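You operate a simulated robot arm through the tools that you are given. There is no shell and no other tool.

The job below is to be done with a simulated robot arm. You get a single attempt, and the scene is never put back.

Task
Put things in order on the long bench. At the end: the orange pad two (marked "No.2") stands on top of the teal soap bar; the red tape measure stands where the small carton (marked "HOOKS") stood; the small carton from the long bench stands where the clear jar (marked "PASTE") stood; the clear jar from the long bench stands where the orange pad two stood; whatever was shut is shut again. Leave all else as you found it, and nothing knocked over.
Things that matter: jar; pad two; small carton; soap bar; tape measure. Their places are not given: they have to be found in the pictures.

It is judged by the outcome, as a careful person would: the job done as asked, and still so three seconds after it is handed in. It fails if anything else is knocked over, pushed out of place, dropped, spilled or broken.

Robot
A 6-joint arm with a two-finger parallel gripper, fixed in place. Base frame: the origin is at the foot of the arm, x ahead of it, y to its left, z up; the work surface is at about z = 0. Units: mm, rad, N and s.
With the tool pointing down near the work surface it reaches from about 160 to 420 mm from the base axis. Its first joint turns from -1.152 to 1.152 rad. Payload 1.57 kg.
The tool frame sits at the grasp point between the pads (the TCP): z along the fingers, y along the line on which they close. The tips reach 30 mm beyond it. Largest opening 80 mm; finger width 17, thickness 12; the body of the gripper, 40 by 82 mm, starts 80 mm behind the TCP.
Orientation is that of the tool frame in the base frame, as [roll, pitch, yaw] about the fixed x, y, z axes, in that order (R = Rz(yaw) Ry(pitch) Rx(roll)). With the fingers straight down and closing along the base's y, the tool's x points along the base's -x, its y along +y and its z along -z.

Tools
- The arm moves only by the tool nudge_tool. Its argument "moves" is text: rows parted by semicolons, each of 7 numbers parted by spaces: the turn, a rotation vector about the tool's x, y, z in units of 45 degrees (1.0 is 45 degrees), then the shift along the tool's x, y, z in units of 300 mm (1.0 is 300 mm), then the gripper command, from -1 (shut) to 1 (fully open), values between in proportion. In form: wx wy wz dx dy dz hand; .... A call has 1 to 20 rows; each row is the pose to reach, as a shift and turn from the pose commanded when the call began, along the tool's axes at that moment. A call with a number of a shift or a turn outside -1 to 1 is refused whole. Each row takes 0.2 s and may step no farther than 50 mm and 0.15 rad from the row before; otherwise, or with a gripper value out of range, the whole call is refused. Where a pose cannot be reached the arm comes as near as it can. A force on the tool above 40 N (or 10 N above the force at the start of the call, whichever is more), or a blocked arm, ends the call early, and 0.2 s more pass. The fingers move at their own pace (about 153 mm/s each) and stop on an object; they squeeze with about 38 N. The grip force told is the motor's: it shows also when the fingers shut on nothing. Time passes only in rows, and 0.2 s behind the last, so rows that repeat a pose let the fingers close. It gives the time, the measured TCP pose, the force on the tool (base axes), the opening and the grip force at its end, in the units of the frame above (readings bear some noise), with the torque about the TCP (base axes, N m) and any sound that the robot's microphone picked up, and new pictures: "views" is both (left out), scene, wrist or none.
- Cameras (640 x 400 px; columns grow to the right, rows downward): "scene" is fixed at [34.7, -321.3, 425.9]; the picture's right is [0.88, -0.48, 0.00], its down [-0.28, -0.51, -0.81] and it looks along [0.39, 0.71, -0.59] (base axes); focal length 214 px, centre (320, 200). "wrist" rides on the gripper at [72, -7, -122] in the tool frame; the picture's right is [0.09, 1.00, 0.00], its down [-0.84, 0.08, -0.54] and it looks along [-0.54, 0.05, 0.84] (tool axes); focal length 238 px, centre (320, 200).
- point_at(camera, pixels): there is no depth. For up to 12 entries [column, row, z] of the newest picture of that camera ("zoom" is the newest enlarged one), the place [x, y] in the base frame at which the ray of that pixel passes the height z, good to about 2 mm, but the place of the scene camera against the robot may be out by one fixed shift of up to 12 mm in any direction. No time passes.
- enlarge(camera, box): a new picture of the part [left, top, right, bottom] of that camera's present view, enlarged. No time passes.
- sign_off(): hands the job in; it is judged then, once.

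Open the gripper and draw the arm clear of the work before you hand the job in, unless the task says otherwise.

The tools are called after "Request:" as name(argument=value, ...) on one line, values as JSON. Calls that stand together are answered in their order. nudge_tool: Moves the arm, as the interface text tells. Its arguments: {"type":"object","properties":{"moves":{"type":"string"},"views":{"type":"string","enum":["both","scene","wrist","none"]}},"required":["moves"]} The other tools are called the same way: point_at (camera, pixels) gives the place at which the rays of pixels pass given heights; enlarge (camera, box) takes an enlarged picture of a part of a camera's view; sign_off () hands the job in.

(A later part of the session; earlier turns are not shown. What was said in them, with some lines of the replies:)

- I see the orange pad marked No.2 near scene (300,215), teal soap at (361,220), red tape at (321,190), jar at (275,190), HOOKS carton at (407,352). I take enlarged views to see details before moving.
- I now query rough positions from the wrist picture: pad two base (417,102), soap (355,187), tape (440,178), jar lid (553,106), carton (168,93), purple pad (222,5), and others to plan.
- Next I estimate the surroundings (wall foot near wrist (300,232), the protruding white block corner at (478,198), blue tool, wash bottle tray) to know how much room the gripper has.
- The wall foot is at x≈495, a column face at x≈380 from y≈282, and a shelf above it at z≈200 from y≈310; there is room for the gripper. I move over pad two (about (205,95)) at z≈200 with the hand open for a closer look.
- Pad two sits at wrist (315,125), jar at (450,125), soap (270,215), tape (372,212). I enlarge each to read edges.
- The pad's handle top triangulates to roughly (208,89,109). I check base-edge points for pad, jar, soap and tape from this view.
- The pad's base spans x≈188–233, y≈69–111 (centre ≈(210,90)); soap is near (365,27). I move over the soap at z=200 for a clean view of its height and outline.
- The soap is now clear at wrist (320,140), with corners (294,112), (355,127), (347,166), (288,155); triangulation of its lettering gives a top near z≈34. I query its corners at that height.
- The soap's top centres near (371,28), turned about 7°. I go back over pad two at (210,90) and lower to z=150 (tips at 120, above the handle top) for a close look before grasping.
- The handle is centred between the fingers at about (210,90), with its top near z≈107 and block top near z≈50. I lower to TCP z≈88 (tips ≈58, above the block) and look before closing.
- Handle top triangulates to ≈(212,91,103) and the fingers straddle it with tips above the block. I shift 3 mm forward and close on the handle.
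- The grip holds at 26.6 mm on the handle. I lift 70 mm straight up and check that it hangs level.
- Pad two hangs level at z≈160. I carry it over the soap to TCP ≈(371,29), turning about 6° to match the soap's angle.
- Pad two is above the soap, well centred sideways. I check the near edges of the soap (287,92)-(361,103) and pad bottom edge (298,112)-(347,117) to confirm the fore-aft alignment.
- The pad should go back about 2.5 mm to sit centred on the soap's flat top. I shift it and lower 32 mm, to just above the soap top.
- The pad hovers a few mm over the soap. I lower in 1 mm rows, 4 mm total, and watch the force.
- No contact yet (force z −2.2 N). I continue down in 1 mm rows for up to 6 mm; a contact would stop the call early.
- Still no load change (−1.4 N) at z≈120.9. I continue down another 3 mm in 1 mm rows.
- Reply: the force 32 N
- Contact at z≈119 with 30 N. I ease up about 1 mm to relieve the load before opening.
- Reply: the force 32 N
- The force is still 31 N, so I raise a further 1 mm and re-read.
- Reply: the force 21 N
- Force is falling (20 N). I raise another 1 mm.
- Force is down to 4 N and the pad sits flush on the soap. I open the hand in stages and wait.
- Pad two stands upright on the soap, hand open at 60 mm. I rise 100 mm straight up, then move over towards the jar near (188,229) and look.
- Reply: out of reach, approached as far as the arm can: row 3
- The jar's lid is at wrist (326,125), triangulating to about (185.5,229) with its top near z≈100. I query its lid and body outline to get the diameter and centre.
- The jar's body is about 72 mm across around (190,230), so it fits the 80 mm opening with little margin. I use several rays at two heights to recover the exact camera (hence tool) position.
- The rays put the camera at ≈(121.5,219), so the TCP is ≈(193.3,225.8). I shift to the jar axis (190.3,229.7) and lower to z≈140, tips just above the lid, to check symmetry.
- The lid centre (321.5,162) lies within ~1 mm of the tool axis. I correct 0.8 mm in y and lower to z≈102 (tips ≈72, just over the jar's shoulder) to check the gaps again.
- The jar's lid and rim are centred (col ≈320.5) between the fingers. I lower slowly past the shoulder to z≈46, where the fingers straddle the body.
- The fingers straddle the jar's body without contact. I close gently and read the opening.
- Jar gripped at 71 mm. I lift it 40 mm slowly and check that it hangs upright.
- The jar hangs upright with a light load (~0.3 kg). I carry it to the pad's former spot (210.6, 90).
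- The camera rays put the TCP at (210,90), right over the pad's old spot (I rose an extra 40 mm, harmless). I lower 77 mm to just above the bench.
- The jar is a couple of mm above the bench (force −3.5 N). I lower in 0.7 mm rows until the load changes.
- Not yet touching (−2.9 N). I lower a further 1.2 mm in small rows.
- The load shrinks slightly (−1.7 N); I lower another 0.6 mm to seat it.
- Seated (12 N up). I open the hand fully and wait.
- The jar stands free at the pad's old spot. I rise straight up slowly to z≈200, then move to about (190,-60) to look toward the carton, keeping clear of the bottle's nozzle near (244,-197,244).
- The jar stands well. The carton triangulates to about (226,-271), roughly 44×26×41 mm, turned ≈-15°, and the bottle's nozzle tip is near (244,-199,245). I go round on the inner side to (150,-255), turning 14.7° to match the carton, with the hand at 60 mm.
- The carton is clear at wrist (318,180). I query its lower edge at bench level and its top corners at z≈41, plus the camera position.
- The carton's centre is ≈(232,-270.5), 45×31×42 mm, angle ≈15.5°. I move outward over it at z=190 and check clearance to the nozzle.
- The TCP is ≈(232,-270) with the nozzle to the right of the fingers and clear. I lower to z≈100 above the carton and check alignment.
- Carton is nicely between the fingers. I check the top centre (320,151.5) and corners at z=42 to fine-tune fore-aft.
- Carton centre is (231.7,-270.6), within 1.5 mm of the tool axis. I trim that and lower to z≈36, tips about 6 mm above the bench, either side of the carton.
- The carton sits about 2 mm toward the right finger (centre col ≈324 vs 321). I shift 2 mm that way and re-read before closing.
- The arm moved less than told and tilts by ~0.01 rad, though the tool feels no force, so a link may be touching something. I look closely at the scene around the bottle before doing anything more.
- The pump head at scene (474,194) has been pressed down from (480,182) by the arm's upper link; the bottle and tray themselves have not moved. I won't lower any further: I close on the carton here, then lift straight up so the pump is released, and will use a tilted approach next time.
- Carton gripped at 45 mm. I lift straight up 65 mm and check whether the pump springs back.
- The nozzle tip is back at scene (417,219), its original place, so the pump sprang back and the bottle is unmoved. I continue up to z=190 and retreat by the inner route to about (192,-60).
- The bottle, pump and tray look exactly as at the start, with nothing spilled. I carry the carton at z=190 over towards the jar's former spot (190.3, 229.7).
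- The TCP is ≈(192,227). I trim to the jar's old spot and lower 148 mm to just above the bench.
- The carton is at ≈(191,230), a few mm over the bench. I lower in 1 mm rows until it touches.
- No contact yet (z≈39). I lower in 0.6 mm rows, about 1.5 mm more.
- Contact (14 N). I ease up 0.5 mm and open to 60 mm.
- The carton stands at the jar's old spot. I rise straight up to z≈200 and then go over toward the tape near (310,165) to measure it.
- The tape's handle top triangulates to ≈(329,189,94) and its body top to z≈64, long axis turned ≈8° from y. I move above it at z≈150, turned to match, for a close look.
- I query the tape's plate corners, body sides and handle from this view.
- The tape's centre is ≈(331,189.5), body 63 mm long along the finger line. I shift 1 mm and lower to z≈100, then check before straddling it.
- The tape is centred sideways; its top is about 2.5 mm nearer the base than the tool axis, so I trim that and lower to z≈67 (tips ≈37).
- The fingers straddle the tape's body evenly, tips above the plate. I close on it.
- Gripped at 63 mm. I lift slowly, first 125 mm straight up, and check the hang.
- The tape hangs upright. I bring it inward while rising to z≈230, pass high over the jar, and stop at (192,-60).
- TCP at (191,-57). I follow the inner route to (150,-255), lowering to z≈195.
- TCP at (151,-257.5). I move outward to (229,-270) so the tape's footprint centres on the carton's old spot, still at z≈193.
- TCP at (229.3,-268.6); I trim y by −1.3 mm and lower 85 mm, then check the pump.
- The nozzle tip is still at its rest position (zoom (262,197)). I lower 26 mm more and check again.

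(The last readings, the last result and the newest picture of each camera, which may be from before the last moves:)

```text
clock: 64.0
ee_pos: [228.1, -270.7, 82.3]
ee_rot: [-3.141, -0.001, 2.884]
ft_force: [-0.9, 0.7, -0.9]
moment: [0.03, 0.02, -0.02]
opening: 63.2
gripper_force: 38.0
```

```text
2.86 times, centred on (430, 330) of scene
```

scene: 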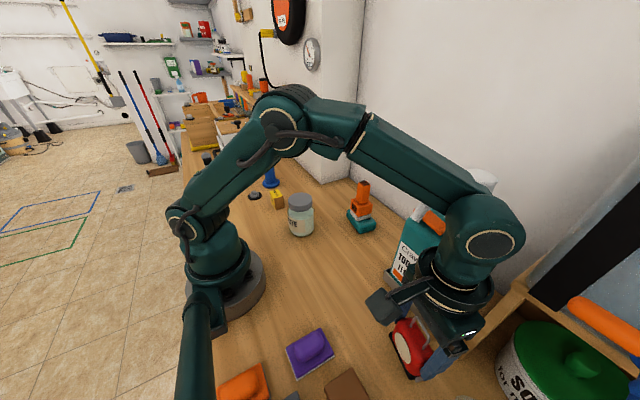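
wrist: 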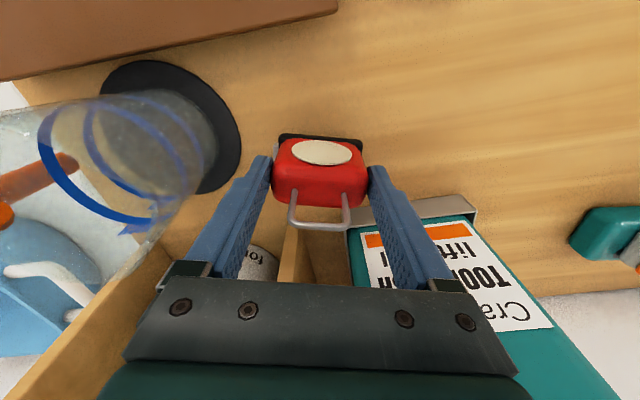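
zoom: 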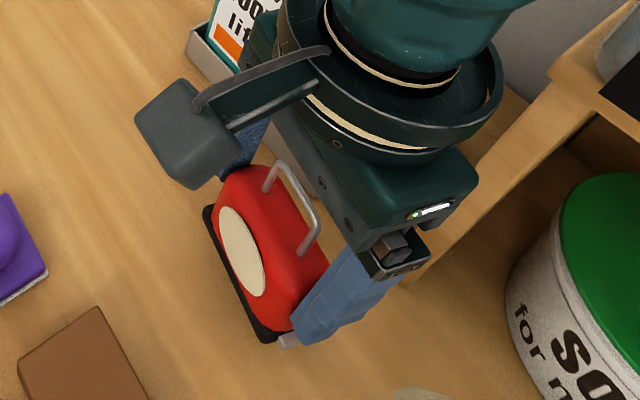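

Pump still at rest (tip (262,195), head (430,98) in zoom). I lower 12 mm more in small rows and check again.

Request:
nudge_tool(moves="0 0 0 0 0 0.01 -1; 0 0 0 0 0 0.02 -1; 0 0 0 0 0 0.03 -1; 0 0 0 0 0 0.04 -1; 0 0 0 0 0 0.04 -1", views="both")

Request:
enlarge(camera="scene", box=[360, 140, 520, 300])

Request:
enlarge(camera="scene", box=[340, 260, 520, 400])

```text
clock: 65.2
ee_pos: [224.9, -270.0, 70.3]
ee_rot: [-3.141, 0.002, 2.887]
ft_force: [-0.6, 0.4, -2.5]
moment: [0.0, 0.03, -0.03]
opening: 63.3
gripper_force: 37.7
```

scene: 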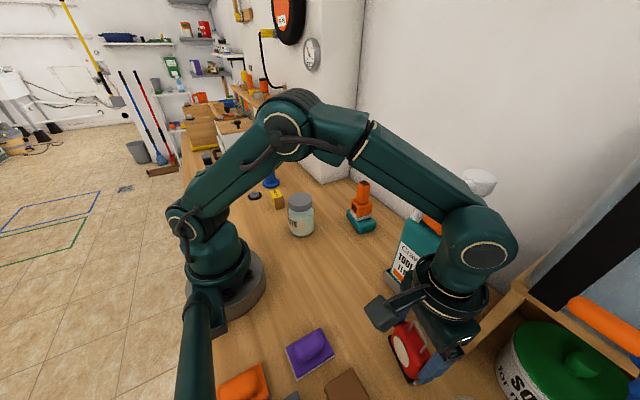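
wrist: 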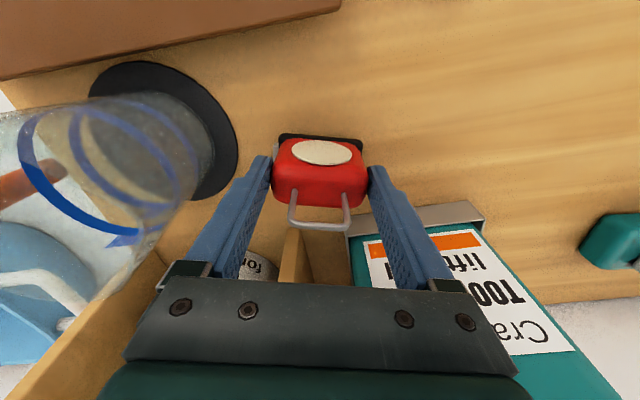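

```text
2.50 times, centred on (440, 220) of scene
```

zoom: 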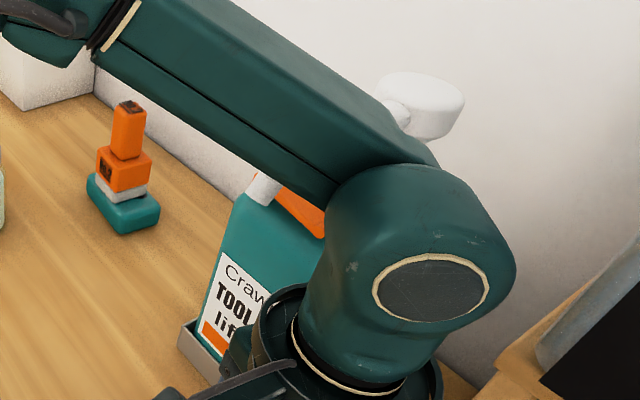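

```text
2.86 times, centred on (430, 330) of scene
```

zoom: 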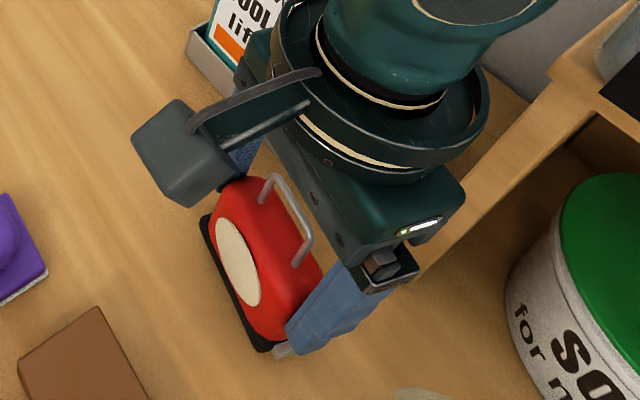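

Pump still at rest. Before the last few mm I check where the tape's plate edge (wrist (281,134)-(362,141)) lies against the target spot.

Request:
enlarge(camera="wrist", box=[260, 110, 380, 240])

Request:
point_at(camera="wrist", pixels=[[281.5, 134.5, 5], [361, 140.5, 5], [321, 137, 5], [320, 47, 0], [320, 47, 20], [320, 47, 40], [320, 47, 60], [320, 192, 70]])

```text
3.08 times, centred on (320, 175) of wrist
```

zoom: 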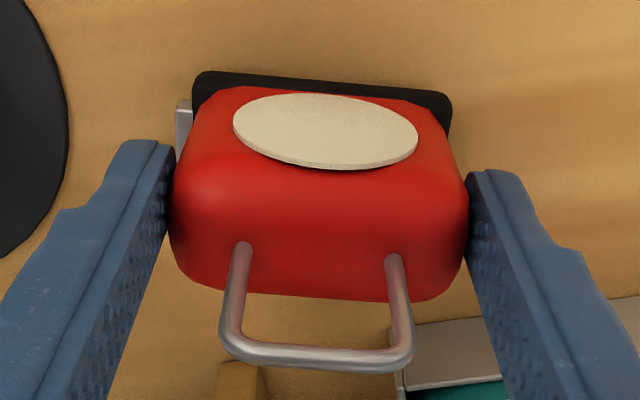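

```text
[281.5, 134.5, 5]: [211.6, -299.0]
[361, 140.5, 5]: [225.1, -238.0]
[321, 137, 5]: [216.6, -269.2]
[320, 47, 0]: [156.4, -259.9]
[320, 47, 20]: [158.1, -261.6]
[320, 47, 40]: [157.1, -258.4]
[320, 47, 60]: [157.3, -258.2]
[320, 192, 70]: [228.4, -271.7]
```

The tape is within 2–3 mm of the target; I trim about 1.5 mm and lower 3 mm in 1 mm rows.

Request:
nudge_tool(moves="0 0 0 0.0045 0.004 0.0033 -1; 0 0 0 0.0045 0.004 0.0067 -1; 0 0 0 0.0045 0.004 0.01 -1; 0 0 0 0.0045 0.004 0.01 -1", views="scene")

Request:
enlarge(camera="scene", box=[360, 140, 520, 300])

```text
clock: 66.2
ee_pos: [225.1, -269.7, 68.7]
ee_rot: [-3.141, 0.002, 2.885]
ft_force: [-0.2, 0.5, -1.4]
moment: [0.02, 0.01, 0.02]
opening: 63.1
gripper_force: 38.0
```

scene: 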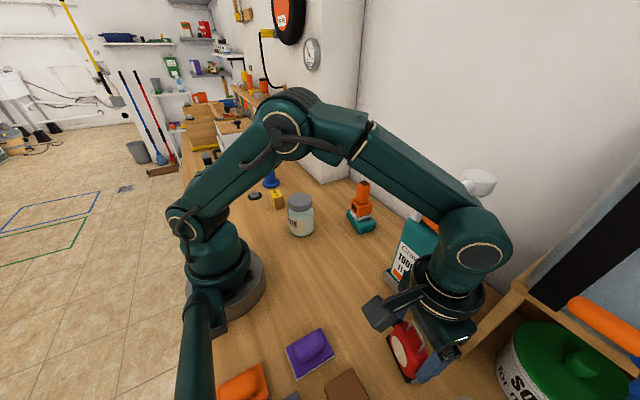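

```text
2.50 times, centred on (440, 220) of scene
```

zoom: 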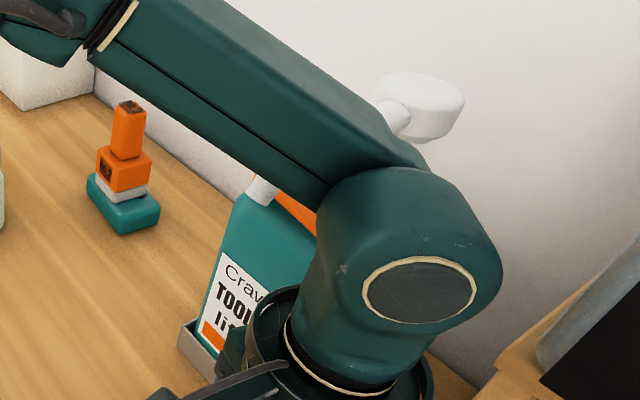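

The pump is still at rest and the tape is about 1–2 mm up. I lower in 0.6 mm rows to touch down.

Request:
nudge_tool(moves="0 0 0 0 0 0.002 -1; 0 0 0 0 0 0.004 -1; 0 0 0 0 0 0.005 -1", views="none")

```text
clock: 67.0
ee_pos: [224.8, -269.6, 65.7]
ee_rot: [3.14, 0.001, 2.886]
ft_force: [-0.5, 1.0, -1.5]
moment: [0.02, 0.01, -0.03]
opening: 63.3
gripper_force: 37.8
```

Still hanging (−1.5 N). I lower another 0.8 mm.

Request:
nudge_tool(moves="0 0 0 0 0 0.0015 -1; 0 0 0 0 0 0.0027 -1; 0 0 0 0 0 0.0027 -1", views="none")

```text
clock: 67.8
ee_pos: [225.5, -269.0, 65.2]
ee_rot: [3.141, -0.001, 2.884]
ft_force: [1.5, 0.3, 0.4]
moment: [0.07, -0.04, -0.01]
opening: 63.4
gripper_force: 38.2
```

Load is now about zero, so it is just touching. I lower 0.5 mm more to seat it.

Request:
nudge_tool(moves="0 0 0 0 0 0.0017 -1; 0 0 0 0 0 0.0017 -1", views="both")

Request:
enlarge(camera="scene", box=[360, 140, 520, 300])

Request:
enlarge(camera="scene", box=[340, 260, 520, 400])

```text
clock: 68.4
ee_pos: [224.9, -269.2, 63.8]
ee_rot: [-3.141, 0.001, 2.885]
ft_force: [-0.9, -0.5, 1.7]
moment: [0.02, 0.0, -0.02]
opening: 63.4
gripper_force: 37.5
```

scene: 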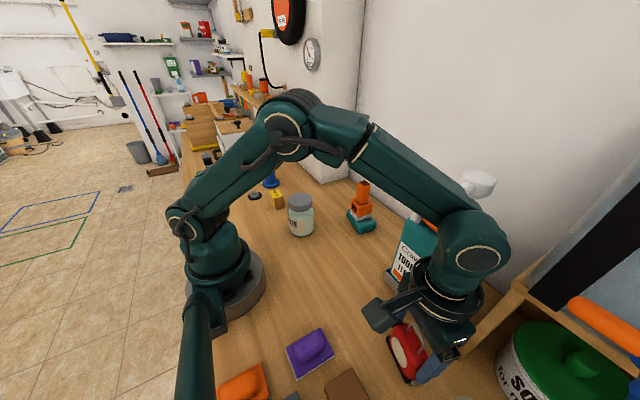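
wrist: 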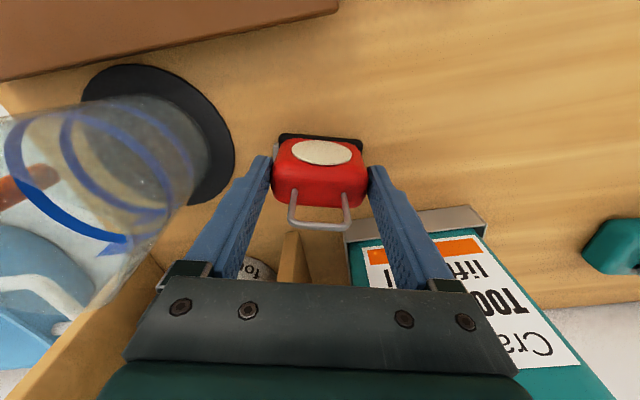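

```text
2.50 times, centred on (440, 220) of scene
```

zoom: 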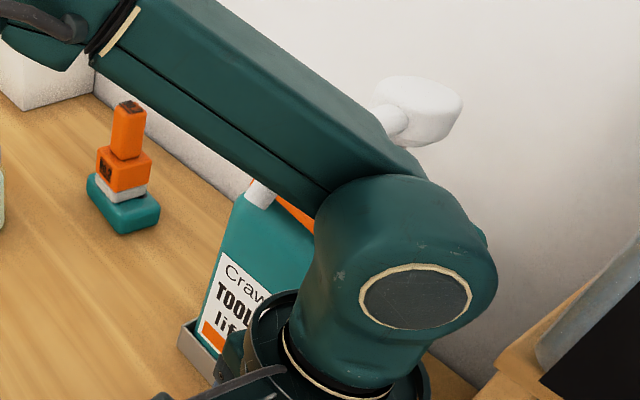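

```text
2.86 times, centred on (430, 330) of scene
```

zoom: 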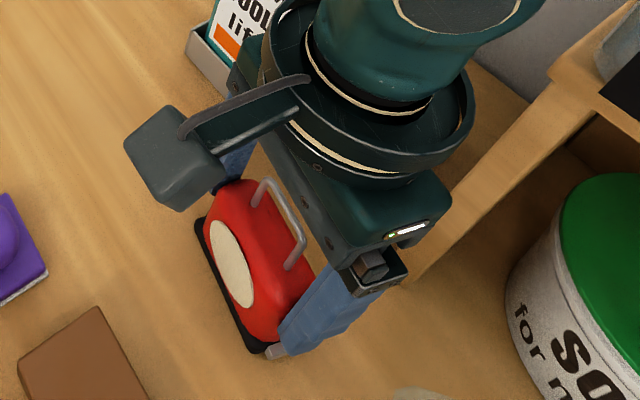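

The tape bears on the bench (load reversed to +1.7 N) and the pump has moved at most ~2 mm. I open the hand now.

Request:
nudge_tool(moves="0 0 0 0 0 0 0.7; 0 0 0 0 0 0 0.9; 0 0 0 0 0 0 0.9", views="both")

Request:
enlarge(camera="wrist", box=[200, 80, 440, 260])

Request:
enlarge(camera="scene", box=[340, 260, 520, 400])

```text
clock: 69.2
ee_pos: [225.0, -268.7, 64.2]
ee_rot: [3.141, -0.001, 2.886]
ft_force: [-0.3, 0.5, -0.1]
moment: [-0.02, -0.02, 0.0]
opening: 75.9
gripper_force: 0.0
```

scene: 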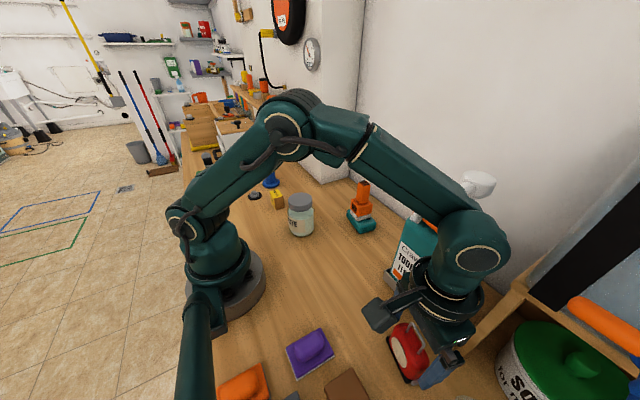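
wrist: 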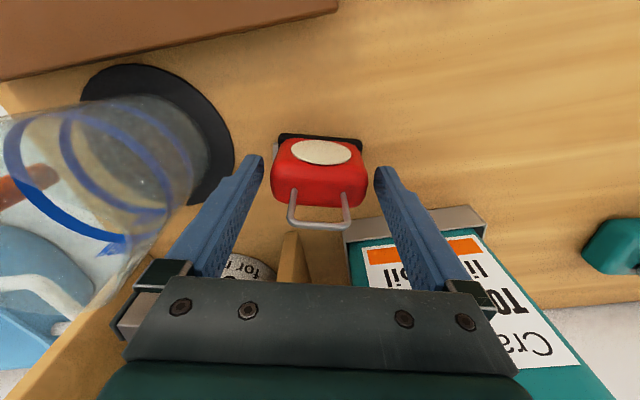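

```text
2.22 times, centred on (320, 170) of wrist
```

zoom: 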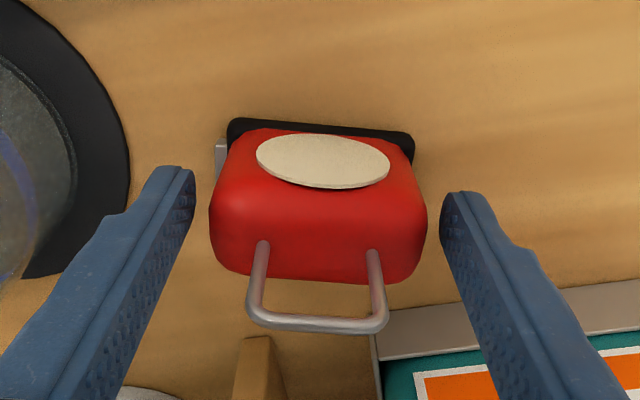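

```text
2.86 times, centred on (430, 330) of scene
```

zoom: 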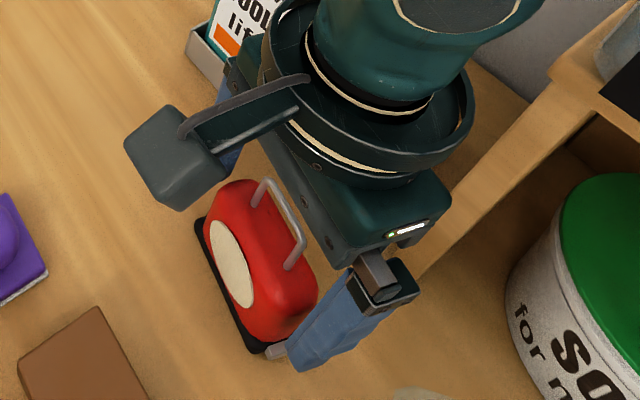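

The tape stands free. I rise straight up to z≈190 at 76 mm opening, then retreat inward to (150,-255) and look.

Request:
nudge_tool(moves="0 0 0 0 0 -0.03 0.9; 0 0 0 0 0 -0.09 0.9; 0 0 0 0 0 -0.19 0.9; 0 0 0 0 0 -0.3 0.9; 0 0 0 0 0 -0.415 0.9; 0 0 0 0.09 -0.006 -0.415 0.9; 0 0 0 0.18 -0.012 -0.415 0.9; 0 0 0 0.26 -0.018 -0.415 0.9; 0 0 0 0.26 -0.018 -0.415 0.9", views="both")

Request:
enlarge(camera="wrist", box=[260, 110, 380, 240])

Request:
enlarge(camera="scene", box=[360, 150, 640, 400])

```text
clock: 71.2
ee_pos: [148.7, -253.4, 189.4]
ee_rot: [-3.141, -0.002, 2.885]
ft_force: [0.7, -0.4, 0.3]
moment: [-0.02, 0.01, -0.04]
opening: 75.7
gripper_force: 0.0
```

scene: 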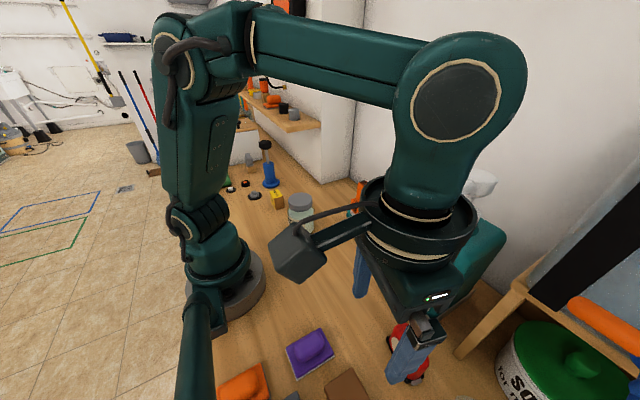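
wrist: 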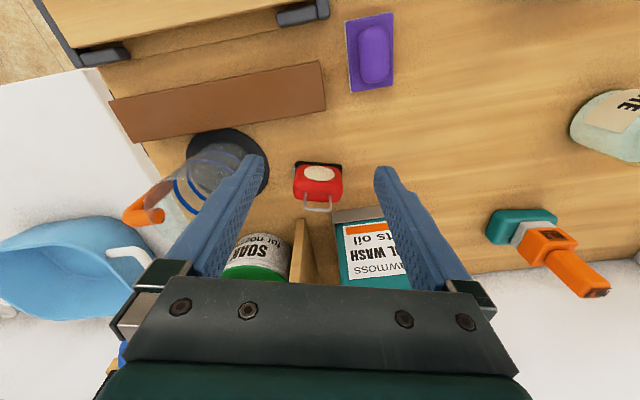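

```text
3.08 times, centred on (320, 175) of wrist
```

zoom: 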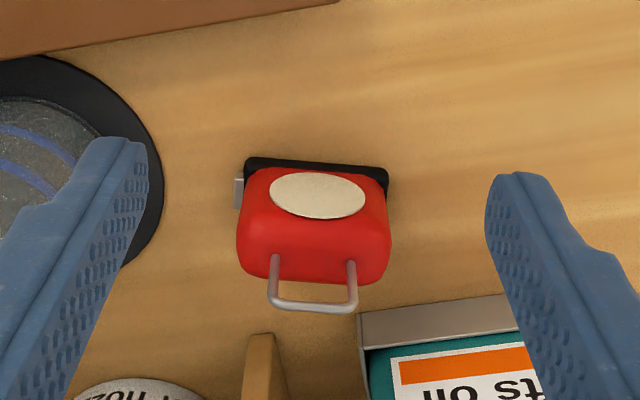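

```text
1.60 times, centred on (500, 275) of scene
```

zoom: 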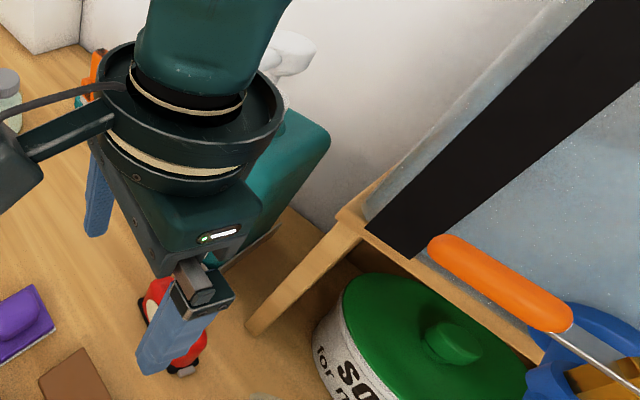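

The tape stands at wrist (318,182). I verify its plate edge and handle feet against the carton's old spot (231.7,-270.6).

Request:
point_at(camera="wrist", pixels=[[296.5, 162, 3], [341.5, 168, 3], [305.4, 193.8, 64], [330.4, 195.5, 64], [318.8, 173, 60]])

```text
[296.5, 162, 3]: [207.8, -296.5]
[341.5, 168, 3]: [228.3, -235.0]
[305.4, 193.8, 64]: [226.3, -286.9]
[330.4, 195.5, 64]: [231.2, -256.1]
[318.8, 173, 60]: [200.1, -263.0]
```

The tape is centred at ≈(231.5,-271), matching the carton's old spot. I retreat the same way to (192,-60), rising, to clear the work and review the whole scene.

Request:
nudge_tool(moves="0 0 0 0.03 0.112 0 0.9; 0 0 0 0.06 0.224 0 0.9; 0 0 0 0.088 0.335 0 0.9; 0 0 -0.08 0.068 0.444 -0.04 0.9; 0 0 -0.16 0.048 0.553 -0.08 0.9; 0 0 -0.25 0.029 0.661 -0.13 0.9; 0 0 -0.327 0.029 0.661 -0.2 0.9; 0 0 -0.327 0.029 0.661 -0.28 0.9; 0 0 -0.327 0.029 0.661 -0.28 0.9", views="both")

Request:
enlarge(camera="scene", box=[340, 150, 640, 400])

Request:
enlarge(camera="scene", box=[200, 140, 400, 265])

Request:
enlarge(camera="scene", box=[200, 275, 440, 400])

```text
clock: 73.2
ee_pos: [191.4, -60.1, 273.0]
ee_rot: [3.142, 0.001, 3.14]
ft_force: [-0.9, 0.2, -0.6]
moment: [-0.02, 0.01, 0.03]
opening: 76.1
gripper_force: 0.1
```

scene: 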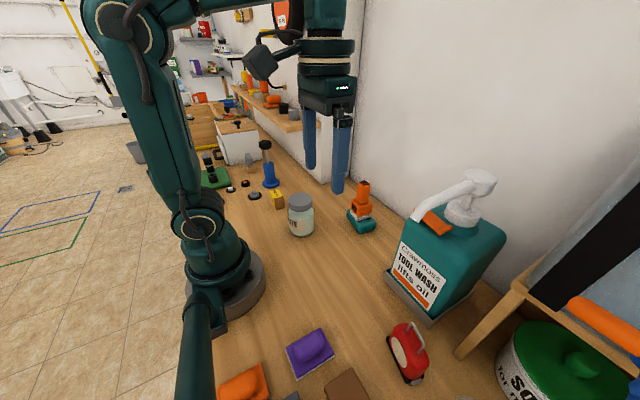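
wrist: 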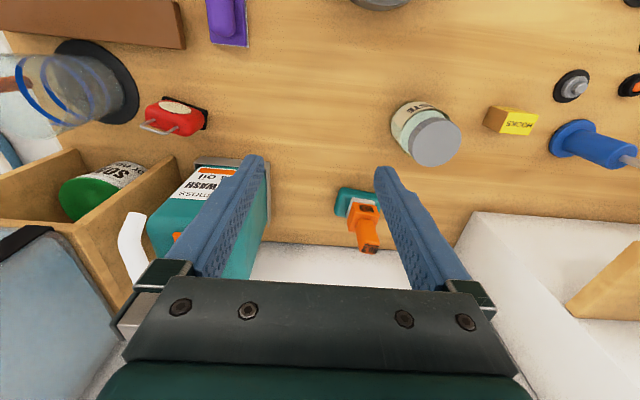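

```text
1.60 times, centred on (490, 275) of scene
```

zoom: 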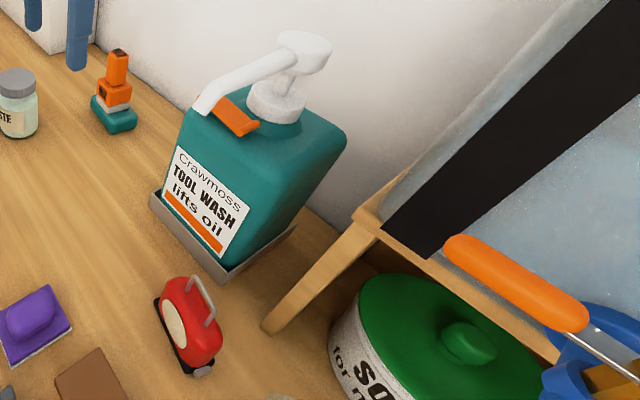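

```text
3.20 times, centred on (300, 202) of scene
```

zoom: 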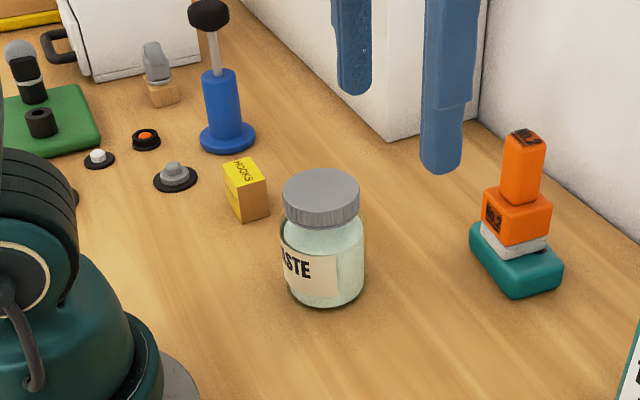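

```text
2.67 times, centred on (320, 338) of scene
```

zoom: 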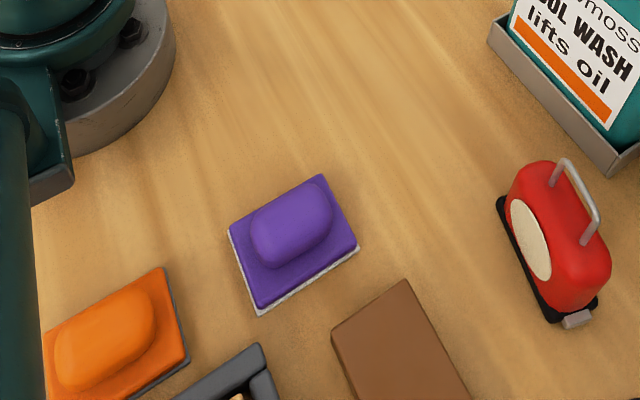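

Everything stands as asked: pad two on the soap, tape at the carton's old spot, carton at the jar's old spot, jar at the pad's old spot. The bottle, its pump and the other things match the first picture, and the arm is clear with the hand open. I hand the job in.

Request:
sign_off()

```text
The job is handed in.
```

I moved all four items to where you asked and handed the job in. One thing went wrong on the way: the arm pressed the pump of the Tool Wash bottle.

| Item | Where it stands now | How close (camera estimate) |
|---|---|---|
| Orange pad two ("No.2") | on top of the teal soap bar, upright | soap bar has not moved |
| Clear jar ("PASTE") | where pad two stood | about 1–2 mm |
| Small carton ("HOOKS") | where the jar stood | about 1–2 mm |
| Red tape measure | where the carton stood | about 2–3 mm |

- **Pump contact:** while I reached for the carton, an upper link of the arm pushed the pump down about 20 mm. It may have dipped about 2 mm again when I set the tape measure down. It sprang back both times. The bottle and tray did not move, and I saw no liquid on the bench.
- **Shut things:** I opened nothing, and the jar was carried by its body with its lid on.
- **Everything else:** the other items match the first picture. The arm is clear of the work with the gripper open.
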